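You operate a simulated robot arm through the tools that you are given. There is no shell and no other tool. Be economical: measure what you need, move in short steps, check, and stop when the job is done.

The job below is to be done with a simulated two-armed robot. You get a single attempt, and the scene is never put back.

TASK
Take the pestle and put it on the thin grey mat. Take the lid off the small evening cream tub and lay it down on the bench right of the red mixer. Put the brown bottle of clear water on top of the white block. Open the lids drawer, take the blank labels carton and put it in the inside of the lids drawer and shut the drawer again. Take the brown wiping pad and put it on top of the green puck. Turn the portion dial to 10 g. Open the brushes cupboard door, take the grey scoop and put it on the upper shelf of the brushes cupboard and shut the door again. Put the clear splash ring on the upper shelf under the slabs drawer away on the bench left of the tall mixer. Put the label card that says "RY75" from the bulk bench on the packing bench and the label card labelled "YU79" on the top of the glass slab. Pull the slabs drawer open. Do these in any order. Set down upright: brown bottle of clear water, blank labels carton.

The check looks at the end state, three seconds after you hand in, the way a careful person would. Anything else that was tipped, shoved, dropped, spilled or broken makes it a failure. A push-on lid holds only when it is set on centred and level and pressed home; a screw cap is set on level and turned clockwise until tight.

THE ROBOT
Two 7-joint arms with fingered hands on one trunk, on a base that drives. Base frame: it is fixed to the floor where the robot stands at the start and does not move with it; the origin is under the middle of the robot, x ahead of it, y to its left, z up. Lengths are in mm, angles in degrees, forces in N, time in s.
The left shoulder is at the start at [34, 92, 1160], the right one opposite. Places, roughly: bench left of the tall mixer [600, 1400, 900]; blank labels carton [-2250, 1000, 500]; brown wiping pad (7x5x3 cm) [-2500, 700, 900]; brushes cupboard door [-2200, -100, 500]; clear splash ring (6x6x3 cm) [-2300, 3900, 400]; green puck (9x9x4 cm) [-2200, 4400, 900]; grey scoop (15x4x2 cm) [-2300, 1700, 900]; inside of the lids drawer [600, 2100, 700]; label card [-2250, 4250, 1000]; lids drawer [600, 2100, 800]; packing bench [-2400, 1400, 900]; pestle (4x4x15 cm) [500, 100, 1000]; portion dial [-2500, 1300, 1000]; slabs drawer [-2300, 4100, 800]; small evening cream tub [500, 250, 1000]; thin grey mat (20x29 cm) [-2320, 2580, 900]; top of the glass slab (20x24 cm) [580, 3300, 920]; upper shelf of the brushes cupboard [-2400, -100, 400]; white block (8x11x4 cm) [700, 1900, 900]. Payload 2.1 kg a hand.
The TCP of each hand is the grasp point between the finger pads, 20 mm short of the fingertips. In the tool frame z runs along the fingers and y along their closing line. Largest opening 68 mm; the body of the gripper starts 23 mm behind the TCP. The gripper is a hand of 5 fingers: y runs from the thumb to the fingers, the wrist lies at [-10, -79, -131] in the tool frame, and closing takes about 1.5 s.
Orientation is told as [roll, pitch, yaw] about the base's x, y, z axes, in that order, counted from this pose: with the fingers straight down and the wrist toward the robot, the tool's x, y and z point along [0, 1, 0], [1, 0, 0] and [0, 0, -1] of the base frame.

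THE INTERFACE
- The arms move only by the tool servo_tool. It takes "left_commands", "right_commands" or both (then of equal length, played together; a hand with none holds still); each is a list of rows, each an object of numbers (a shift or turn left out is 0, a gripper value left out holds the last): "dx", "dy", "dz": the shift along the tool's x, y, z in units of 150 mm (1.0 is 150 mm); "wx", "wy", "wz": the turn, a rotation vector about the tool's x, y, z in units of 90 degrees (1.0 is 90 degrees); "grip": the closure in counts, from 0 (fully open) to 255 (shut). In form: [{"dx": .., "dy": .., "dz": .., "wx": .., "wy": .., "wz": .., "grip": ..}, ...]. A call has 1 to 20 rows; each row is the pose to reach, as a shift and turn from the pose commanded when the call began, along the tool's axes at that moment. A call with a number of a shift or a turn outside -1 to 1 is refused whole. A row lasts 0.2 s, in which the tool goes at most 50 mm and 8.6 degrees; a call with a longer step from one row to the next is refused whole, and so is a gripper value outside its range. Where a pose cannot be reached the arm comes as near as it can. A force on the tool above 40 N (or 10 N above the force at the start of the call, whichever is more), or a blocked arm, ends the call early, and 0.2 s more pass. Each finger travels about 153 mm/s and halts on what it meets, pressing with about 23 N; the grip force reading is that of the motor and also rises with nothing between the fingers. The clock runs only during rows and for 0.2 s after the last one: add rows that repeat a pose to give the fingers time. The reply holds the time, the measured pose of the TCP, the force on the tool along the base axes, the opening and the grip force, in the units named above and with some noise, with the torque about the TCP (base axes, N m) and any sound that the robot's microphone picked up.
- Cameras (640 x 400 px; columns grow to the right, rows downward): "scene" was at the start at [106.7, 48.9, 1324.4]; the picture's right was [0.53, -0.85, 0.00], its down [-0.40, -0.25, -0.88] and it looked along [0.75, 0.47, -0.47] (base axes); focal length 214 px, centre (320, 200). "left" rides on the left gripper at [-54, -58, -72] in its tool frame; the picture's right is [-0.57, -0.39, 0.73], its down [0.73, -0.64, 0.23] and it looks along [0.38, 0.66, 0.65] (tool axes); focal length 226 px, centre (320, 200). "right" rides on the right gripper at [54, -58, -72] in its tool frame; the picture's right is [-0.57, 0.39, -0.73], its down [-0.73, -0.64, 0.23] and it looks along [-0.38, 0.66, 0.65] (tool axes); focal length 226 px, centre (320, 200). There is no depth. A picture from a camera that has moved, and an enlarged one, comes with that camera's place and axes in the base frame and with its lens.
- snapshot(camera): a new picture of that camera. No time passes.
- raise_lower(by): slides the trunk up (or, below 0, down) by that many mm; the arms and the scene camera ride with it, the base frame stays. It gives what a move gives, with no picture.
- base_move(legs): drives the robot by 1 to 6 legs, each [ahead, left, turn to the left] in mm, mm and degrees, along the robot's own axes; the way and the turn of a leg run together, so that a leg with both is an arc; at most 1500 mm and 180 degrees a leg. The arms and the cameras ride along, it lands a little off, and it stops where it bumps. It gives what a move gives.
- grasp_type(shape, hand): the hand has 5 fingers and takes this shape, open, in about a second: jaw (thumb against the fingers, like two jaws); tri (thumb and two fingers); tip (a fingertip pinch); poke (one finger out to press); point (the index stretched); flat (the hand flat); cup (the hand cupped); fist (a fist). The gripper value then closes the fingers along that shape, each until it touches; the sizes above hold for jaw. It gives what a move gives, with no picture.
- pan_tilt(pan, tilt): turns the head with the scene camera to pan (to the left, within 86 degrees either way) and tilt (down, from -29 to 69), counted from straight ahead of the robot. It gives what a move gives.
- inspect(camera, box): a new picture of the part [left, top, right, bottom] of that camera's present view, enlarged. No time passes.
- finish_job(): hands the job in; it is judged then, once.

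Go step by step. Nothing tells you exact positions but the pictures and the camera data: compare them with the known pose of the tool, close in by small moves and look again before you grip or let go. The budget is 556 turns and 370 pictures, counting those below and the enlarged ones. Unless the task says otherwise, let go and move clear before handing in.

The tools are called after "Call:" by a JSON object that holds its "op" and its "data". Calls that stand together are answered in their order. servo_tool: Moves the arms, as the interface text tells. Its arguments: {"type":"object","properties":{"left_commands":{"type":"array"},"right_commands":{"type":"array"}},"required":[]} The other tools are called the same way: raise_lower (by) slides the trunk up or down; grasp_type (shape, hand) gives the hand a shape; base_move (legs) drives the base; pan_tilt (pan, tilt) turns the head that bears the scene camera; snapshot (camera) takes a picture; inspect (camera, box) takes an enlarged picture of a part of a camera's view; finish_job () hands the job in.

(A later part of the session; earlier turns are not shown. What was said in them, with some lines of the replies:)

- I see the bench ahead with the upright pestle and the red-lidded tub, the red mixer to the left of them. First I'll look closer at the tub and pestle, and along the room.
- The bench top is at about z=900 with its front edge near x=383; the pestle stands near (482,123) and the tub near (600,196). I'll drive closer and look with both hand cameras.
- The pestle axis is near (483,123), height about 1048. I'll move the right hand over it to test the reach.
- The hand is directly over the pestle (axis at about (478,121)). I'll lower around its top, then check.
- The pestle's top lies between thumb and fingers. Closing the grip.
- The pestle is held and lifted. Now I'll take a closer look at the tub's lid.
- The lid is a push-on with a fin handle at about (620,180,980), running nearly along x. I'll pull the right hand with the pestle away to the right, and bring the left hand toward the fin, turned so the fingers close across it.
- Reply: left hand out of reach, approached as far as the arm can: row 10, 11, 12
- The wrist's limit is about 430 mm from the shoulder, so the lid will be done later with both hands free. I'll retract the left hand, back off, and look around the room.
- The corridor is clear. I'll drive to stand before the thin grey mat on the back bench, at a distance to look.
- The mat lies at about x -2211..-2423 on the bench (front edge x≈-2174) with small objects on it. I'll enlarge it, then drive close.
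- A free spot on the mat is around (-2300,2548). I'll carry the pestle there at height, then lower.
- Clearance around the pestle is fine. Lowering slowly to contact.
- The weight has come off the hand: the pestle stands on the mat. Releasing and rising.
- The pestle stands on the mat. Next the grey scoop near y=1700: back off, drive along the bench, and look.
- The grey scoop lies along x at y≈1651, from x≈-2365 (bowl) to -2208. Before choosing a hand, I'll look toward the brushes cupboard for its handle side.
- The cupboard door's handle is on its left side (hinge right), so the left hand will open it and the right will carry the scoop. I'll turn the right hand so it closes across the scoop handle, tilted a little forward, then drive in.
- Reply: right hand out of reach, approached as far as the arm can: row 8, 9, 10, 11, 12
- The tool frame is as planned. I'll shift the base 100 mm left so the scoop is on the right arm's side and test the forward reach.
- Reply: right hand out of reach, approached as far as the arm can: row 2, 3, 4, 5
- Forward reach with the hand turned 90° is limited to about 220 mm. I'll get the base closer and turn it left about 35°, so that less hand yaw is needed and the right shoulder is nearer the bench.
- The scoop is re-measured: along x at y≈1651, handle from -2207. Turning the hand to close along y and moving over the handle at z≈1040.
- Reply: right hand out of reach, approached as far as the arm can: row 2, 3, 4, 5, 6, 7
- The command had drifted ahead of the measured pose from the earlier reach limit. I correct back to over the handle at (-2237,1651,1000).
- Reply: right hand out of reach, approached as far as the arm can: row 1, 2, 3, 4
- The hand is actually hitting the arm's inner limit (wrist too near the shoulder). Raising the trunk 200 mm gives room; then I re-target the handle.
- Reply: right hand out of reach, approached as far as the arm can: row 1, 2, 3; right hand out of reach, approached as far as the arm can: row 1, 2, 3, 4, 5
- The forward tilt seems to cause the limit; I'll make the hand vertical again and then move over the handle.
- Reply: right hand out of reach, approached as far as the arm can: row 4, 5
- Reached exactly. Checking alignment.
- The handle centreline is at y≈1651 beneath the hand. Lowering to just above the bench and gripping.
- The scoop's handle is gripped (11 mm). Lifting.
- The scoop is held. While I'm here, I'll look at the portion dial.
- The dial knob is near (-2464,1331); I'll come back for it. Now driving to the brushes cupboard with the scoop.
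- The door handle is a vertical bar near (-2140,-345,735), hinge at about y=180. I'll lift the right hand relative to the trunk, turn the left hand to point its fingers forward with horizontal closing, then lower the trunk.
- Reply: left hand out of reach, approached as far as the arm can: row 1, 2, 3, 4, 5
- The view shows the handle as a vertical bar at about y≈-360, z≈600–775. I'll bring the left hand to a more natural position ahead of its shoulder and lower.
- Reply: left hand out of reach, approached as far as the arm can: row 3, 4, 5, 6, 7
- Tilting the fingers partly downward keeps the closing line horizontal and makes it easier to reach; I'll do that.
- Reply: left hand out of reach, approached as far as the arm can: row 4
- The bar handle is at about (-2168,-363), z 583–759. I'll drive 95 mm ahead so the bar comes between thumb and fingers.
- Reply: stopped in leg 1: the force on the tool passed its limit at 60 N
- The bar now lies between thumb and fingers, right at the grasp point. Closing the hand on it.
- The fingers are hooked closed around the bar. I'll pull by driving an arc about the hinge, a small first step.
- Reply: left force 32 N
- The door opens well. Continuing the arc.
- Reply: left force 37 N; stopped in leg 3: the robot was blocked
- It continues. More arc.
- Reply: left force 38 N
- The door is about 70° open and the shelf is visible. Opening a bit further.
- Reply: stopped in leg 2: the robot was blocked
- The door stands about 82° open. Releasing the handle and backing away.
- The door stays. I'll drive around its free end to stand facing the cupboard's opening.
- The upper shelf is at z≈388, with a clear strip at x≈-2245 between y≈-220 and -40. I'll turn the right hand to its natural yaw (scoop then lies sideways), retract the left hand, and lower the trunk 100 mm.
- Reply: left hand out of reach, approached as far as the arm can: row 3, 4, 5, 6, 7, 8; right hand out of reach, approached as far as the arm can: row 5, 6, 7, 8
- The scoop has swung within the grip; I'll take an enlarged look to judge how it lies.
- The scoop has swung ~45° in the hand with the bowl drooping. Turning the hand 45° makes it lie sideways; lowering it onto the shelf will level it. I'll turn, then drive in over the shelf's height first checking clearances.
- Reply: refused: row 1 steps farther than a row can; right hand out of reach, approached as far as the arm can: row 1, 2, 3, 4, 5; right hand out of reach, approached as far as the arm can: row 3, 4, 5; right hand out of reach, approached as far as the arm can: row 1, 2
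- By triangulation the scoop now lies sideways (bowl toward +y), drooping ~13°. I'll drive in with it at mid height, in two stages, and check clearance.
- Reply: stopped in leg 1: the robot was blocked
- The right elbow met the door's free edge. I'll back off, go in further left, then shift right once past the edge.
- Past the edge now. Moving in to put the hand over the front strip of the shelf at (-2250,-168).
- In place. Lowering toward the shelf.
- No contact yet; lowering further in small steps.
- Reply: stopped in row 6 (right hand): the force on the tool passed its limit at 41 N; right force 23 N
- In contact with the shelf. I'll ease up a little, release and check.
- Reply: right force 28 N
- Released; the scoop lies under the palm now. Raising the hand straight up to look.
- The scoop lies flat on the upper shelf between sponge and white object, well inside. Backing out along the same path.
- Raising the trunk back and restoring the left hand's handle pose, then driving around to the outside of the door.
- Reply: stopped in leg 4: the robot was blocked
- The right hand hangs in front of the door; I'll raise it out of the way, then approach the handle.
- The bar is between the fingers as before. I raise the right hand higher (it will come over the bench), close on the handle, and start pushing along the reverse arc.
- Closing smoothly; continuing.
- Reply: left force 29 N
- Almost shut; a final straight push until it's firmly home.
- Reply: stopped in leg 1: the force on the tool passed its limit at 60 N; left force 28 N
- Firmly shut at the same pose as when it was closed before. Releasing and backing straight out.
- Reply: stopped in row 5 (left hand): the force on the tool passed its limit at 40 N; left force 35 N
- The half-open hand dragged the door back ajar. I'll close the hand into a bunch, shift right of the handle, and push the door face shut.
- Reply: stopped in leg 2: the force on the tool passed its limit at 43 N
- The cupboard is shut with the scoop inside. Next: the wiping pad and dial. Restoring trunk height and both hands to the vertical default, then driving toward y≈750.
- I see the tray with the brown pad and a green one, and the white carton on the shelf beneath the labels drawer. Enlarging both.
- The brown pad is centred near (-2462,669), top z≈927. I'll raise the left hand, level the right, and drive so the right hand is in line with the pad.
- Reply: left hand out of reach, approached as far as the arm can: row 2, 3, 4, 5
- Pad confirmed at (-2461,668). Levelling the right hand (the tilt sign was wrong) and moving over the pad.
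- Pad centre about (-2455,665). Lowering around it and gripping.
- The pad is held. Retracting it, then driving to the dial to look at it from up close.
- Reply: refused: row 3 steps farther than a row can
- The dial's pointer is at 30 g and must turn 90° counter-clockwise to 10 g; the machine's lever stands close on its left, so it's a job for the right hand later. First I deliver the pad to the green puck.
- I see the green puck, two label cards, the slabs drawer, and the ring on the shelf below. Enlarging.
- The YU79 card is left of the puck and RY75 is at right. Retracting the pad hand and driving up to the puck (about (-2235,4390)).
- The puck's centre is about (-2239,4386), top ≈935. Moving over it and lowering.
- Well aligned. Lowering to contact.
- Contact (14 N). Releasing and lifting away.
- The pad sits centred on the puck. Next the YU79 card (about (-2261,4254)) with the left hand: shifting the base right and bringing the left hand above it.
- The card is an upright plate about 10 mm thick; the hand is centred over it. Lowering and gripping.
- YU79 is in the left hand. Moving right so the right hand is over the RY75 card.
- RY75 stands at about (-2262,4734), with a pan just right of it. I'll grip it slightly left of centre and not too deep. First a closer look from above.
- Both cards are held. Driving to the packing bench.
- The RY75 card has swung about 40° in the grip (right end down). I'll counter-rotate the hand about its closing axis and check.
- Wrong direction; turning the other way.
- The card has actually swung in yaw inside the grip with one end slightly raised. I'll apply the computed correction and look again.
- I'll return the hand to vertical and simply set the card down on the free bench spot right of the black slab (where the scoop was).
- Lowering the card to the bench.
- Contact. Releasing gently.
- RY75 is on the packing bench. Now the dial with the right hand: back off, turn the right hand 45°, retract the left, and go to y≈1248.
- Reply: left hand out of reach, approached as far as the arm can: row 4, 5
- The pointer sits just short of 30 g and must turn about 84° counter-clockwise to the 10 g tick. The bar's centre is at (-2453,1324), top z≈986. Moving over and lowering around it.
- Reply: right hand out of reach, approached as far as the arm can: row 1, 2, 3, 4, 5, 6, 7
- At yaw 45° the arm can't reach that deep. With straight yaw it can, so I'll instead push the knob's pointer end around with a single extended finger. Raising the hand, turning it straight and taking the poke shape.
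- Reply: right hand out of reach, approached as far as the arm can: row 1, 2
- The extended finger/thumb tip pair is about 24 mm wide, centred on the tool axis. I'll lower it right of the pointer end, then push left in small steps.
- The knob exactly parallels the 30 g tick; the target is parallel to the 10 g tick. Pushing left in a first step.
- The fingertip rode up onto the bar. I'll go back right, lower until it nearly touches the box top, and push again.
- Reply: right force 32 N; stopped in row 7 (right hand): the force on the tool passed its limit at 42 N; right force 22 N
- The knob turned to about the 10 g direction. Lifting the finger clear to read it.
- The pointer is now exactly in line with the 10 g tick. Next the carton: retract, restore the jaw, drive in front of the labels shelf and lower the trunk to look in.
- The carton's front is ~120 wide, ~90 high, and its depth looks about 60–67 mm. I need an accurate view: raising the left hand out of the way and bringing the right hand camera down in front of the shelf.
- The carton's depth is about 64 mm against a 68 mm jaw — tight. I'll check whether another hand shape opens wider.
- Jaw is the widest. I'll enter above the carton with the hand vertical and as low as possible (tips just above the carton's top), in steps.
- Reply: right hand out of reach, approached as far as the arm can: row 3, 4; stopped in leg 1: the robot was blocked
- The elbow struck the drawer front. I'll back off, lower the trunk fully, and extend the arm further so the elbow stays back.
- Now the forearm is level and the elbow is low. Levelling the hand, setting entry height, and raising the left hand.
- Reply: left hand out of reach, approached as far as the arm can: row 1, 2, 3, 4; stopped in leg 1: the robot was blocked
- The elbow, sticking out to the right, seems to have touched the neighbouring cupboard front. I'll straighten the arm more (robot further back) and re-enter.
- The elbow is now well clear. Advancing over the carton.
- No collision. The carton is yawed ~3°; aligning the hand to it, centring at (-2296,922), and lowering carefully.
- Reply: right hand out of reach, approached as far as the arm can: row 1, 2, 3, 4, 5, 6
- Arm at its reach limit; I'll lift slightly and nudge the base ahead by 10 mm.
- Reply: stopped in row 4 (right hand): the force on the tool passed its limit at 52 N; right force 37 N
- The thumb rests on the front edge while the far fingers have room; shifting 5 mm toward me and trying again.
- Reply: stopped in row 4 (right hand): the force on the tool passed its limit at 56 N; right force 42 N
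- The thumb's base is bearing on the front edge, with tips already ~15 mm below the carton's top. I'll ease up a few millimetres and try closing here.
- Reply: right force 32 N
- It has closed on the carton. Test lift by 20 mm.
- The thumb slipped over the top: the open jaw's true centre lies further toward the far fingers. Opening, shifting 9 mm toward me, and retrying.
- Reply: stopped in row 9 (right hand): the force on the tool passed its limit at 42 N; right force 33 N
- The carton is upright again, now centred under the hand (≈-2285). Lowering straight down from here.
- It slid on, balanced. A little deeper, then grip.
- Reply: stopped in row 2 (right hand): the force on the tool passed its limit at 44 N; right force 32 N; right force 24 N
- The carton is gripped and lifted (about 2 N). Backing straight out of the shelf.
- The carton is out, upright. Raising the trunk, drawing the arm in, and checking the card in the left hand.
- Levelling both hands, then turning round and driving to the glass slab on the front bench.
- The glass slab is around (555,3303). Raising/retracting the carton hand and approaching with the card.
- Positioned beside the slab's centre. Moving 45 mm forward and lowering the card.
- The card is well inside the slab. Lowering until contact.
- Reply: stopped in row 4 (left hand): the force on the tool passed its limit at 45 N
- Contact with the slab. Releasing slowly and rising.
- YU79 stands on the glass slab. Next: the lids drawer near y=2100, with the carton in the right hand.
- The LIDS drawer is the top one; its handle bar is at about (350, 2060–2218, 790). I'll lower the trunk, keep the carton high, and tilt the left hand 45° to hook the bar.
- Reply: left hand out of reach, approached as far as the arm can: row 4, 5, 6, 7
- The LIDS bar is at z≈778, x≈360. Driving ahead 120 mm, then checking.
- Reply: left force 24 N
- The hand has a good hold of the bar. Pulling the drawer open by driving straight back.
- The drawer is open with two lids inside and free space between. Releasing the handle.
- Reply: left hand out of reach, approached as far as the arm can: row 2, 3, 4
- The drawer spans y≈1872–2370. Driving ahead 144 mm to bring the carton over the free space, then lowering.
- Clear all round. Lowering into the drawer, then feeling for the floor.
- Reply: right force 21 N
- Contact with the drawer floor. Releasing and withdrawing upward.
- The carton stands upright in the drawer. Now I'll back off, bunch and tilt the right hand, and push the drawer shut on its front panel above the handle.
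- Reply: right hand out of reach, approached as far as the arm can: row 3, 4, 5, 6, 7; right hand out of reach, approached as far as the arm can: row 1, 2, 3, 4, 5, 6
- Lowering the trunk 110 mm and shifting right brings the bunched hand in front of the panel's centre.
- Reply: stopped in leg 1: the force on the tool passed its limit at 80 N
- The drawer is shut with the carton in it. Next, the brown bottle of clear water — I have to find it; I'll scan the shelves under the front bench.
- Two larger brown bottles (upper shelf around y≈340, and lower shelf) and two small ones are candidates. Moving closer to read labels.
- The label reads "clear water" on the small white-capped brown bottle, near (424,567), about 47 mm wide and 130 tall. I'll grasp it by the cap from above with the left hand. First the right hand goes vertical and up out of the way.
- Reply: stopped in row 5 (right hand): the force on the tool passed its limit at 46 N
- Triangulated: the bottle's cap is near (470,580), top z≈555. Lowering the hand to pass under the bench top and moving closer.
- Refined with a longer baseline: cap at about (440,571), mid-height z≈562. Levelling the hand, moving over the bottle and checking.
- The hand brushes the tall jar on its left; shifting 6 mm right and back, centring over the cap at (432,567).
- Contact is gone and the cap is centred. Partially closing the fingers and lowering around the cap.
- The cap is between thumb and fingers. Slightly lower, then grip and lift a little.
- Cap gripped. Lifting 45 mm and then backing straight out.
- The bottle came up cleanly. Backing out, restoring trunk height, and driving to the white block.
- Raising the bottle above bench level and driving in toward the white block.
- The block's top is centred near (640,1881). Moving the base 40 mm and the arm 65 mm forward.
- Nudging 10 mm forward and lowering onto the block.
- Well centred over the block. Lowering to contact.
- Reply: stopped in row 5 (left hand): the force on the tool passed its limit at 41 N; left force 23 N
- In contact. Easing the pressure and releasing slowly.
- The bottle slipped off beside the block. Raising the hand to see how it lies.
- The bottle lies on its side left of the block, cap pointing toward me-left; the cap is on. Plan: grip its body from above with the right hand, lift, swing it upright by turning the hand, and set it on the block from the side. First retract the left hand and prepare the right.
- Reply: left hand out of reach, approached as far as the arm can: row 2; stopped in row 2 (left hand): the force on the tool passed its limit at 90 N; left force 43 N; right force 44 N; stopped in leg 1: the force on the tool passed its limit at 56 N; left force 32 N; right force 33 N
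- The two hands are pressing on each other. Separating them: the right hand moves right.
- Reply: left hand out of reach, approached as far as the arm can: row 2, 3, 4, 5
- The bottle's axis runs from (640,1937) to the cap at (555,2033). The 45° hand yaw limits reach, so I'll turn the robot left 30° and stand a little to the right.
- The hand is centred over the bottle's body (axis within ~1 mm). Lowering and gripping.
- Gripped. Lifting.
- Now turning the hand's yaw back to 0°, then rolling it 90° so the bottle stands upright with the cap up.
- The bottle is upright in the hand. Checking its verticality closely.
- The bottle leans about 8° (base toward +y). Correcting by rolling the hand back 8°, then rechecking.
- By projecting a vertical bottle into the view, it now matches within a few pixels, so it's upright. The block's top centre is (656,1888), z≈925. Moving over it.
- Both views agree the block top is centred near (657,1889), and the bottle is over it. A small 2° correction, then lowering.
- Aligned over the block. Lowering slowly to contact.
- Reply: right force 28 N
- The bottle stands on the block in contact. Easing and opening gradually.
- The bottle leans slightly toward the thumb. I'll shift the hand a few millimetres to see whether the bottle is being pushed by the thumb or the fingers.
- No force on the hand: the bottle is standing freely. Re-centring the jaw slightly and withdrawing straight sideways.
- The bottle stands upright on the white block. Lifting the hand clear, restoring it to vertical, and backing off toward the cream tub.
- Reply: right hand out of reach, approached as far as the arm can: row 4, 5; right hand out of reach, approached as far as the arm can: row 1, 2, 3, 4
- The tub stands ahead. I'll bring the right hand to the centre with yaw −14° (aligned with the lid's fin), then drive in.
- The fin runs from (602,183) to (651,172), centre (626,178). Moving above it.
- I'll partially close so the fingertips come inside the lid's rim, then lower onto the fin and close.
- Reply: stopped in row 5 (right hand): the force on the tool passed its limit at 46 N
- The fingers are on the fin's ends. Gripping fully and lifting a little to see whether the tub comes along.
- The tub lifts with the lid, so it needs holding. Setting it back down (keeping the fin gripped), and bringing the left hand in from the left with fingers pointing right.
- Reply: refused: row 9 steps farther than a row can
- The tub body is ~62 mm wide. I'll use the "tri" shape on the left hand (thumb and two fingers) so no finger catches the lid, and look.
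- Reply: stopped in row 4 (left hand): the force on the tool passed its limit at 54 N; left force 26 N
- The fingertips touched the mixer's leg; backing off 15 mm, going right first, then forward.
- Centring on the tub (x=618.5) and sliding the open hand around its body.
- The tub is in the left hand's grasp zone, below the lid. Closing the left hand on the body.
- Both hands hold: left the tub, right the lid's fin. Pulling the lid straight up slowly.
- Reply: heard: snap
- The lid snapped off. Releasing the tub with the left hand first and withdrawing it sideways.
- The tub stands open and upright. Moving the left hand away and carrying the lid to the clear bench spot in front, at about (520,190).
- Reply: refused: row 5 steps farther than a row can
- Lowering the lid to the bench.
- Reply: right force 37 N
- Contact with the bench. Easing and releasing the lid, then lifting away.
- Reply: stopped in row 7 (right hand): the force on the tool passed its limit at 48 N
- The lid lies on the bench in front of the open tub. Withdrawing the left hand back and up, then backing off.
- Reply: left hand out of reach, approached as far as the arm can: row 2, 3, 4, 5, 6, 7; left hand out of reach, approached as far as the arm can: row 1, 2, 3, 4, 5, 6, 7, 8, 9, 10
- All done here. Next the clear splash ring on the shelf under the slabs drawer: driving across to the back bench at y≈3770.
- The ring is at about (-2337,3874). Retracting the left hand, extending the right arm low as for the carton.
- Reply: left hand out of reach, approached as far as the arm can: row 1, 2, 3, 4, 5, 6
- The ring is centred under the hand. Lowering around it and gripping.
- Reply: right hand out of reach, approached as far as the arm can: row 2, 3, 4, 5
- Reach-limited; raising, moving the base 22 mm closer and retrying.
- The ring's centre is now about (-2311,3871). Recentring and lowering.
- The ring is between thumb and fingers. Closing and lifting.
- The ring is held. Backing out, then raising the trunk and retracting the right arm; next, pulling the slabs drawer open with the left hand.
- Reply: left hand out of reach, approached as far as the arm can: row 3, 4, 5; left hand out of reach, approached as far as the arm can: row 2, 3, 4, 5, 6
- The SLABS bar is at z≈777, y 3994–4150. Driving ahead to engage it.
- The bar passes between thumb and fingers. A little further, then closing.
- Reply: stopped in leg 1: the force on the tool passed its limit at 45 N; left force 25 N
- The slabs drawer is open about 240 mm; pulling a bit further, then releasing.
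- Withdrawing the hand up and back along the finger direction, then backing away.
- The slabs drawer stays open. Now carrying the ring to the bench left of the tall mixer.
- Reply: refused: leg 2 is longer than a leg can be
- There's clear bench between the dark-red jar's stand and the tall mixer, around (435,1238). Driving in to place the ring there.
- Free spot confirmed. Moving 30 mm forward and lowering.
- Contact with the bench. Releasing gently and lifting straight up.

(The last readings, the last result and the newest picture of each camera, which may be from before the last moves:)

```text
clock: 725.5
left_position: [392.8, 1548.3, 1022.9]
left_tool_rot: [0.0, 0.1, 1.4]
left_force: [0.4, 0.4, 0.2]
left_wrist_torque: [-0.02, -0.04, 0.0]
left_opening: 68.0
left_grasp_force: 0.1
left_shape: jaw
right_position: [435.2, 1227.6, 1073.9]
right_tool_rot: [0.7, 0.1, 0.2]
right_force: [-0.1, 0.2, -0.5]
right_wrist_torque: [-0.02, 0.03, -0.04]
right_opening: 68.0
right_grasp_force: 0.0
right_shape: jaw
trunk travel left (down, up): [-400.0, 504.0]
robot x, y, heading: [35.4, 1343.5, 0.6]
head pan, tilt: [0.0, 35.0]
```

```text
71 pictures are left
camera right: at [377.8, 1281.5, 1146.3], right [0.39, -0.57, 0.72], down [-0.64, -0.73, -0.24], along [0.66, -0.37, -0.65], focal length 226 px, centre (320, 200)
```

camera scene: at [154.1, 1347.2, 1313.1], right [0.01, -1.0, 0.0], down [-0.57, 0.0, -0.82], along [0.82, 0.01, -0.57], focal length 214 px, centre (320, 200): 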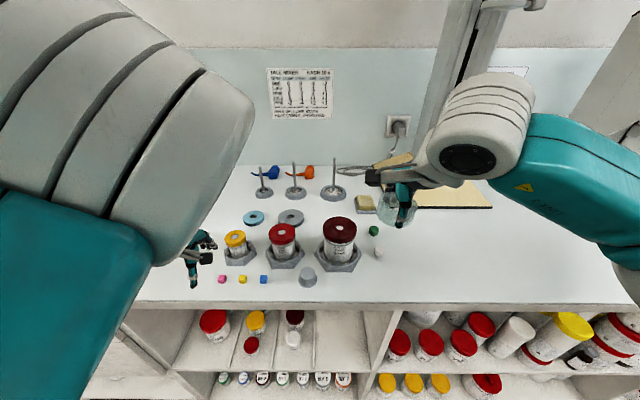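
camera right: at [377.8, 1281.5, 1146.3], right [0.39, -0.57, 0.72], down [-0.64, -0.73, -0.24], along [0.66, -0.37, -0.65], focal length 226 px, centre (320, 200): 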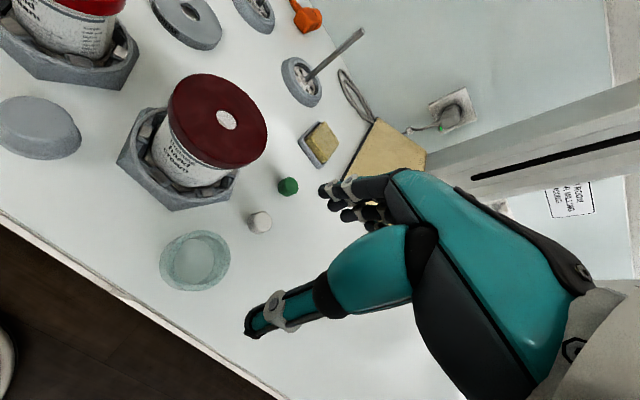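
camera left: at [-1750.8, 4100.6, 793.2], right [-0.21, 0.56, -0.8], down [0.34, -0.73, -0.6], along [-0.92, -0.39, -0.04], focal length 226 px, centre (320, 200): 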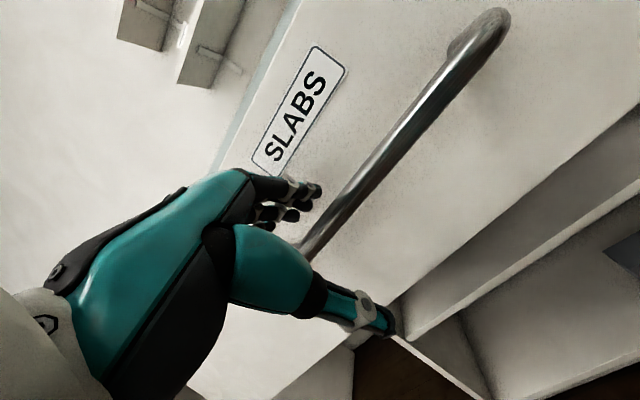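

The ring stands on the bench. All steps are done; a last check of the shelf where the bottle was and of the tub, after backing off.

Call:
{"op": "base_move", "data": {"legs": [[-350, 0, 0], [0, -800, 0]]}}

Call:
{"op": "pan_tilt", "data": {"pan": 0, "tilt": 38}}

Call:
{"op": "snapshot", "data": {"camera": "scene"}}

Call:
{"op": "inspect", "data": {"camera": "scene", "box": [240, 100, 480, 300]}}

```text
clock: 731.6
left_position: [46.4, 742.1, 1024.1]
left_tool_rot: [0.1, 0.1, 0.9]
left_force: [-0.1, -0.2, 0.4]
left_wrist_torque: [0.0, -0.01, 0.0]
left_opening: 68.0
left_grasp_force: 0.0
left_shape: jaw
right_position: [85.7, 422.5, 1073.6]
right_tool_rot: [0.8, 0.0, -0.5]
right_force: [0.3, 0.6, -0.5]
right_wrist_torque: [0.03, 0.0, -0.01]
right_opening: 67.9
right_grasp_force: 0.1
right_shape: jaw
trunk travel left (down, up): [-400.0, 504.0]
robot x, y, heading: [-315.3, 541.5, -0.2]
head pan, tilt: [0.0, 35.0]
```

```text
clock: 732.2
left_position: [45.9, 741.4, 1023.5]
left_tool_rot: [0.1, 0.2, 0.9]
left_force: [0.0, 0.0, -1.0]
left_wrist_torque: [0.0, 0.0, -0.01]
left_opening: 68.1
left_grasp_force: 0.1
left_shape: jaw
right_position: [86.4, 423.0, 1072.3]
right_tool_rot: [0.6, 0.0, -0.4]
right_force: [0.5, -0.2, 0.6]
right_wrist_torque: [-0.01, 0.0, 0.01]
right_opening: 68.0
right_grasp_force: 0.0
right_shape: jaw
trunk travel left (down, up): [-400.0, 504.0]
robot x, y, heading: [-315.7, 541.4, 0.1]
head pan, tilt: [0.0, 38.0]
```

```text
70 pictures are left
camera scene: at [-197.1, 543.2, 1308.5], right [0.0, -1.0, 0.0], down [-0.62, 0.0, -0.79], along [0.79, 0.0, -0.62], focal length 214 px, centre (320, 200)
```

scene: 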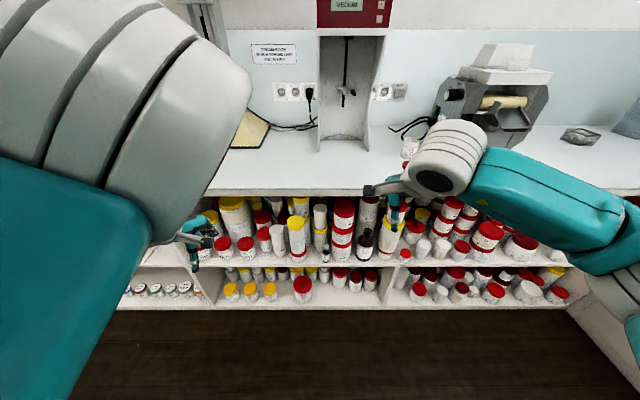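

```text
2.00 times, centred on (360, 200) of scene
camera zoom: at [-197.1, 543.2, 1308.5], right [0.0, -1.0, 0.0], down [-0.62, 0.0, -0.79], along [0.79, 0.0, -0.62], focal length 429 px, centre (240, 200)
```

zoom: 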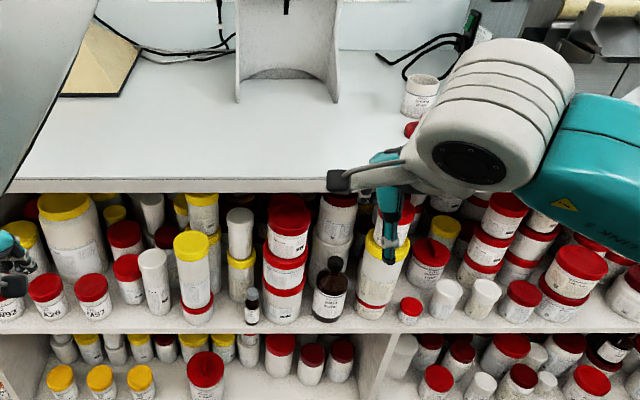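

The shelf stacks stand undisturbed, the tub is upright and open with its lid beside it, and both hands are empty and clear. Handing in.

Call:
{"op": "finish_job", "data": {}}

```text
The job is handed in.
```

I completed every item on the list and handed the job in, with both hands empty and clear; I have no result from the check yet.

Three things to know about how it went:

- **Bottle:** it toppled off the white block on my first try. I picked it back up and it now stands upright on the block with the cap on.
- **RY75 card:** it looks to be lying flat, face up, on the packing bench.
- **Drawers and door:** the lids drawer and the brushes cupboard looked shut when I checked after closing each. The slabs drawer is pulled open about 300 mm.
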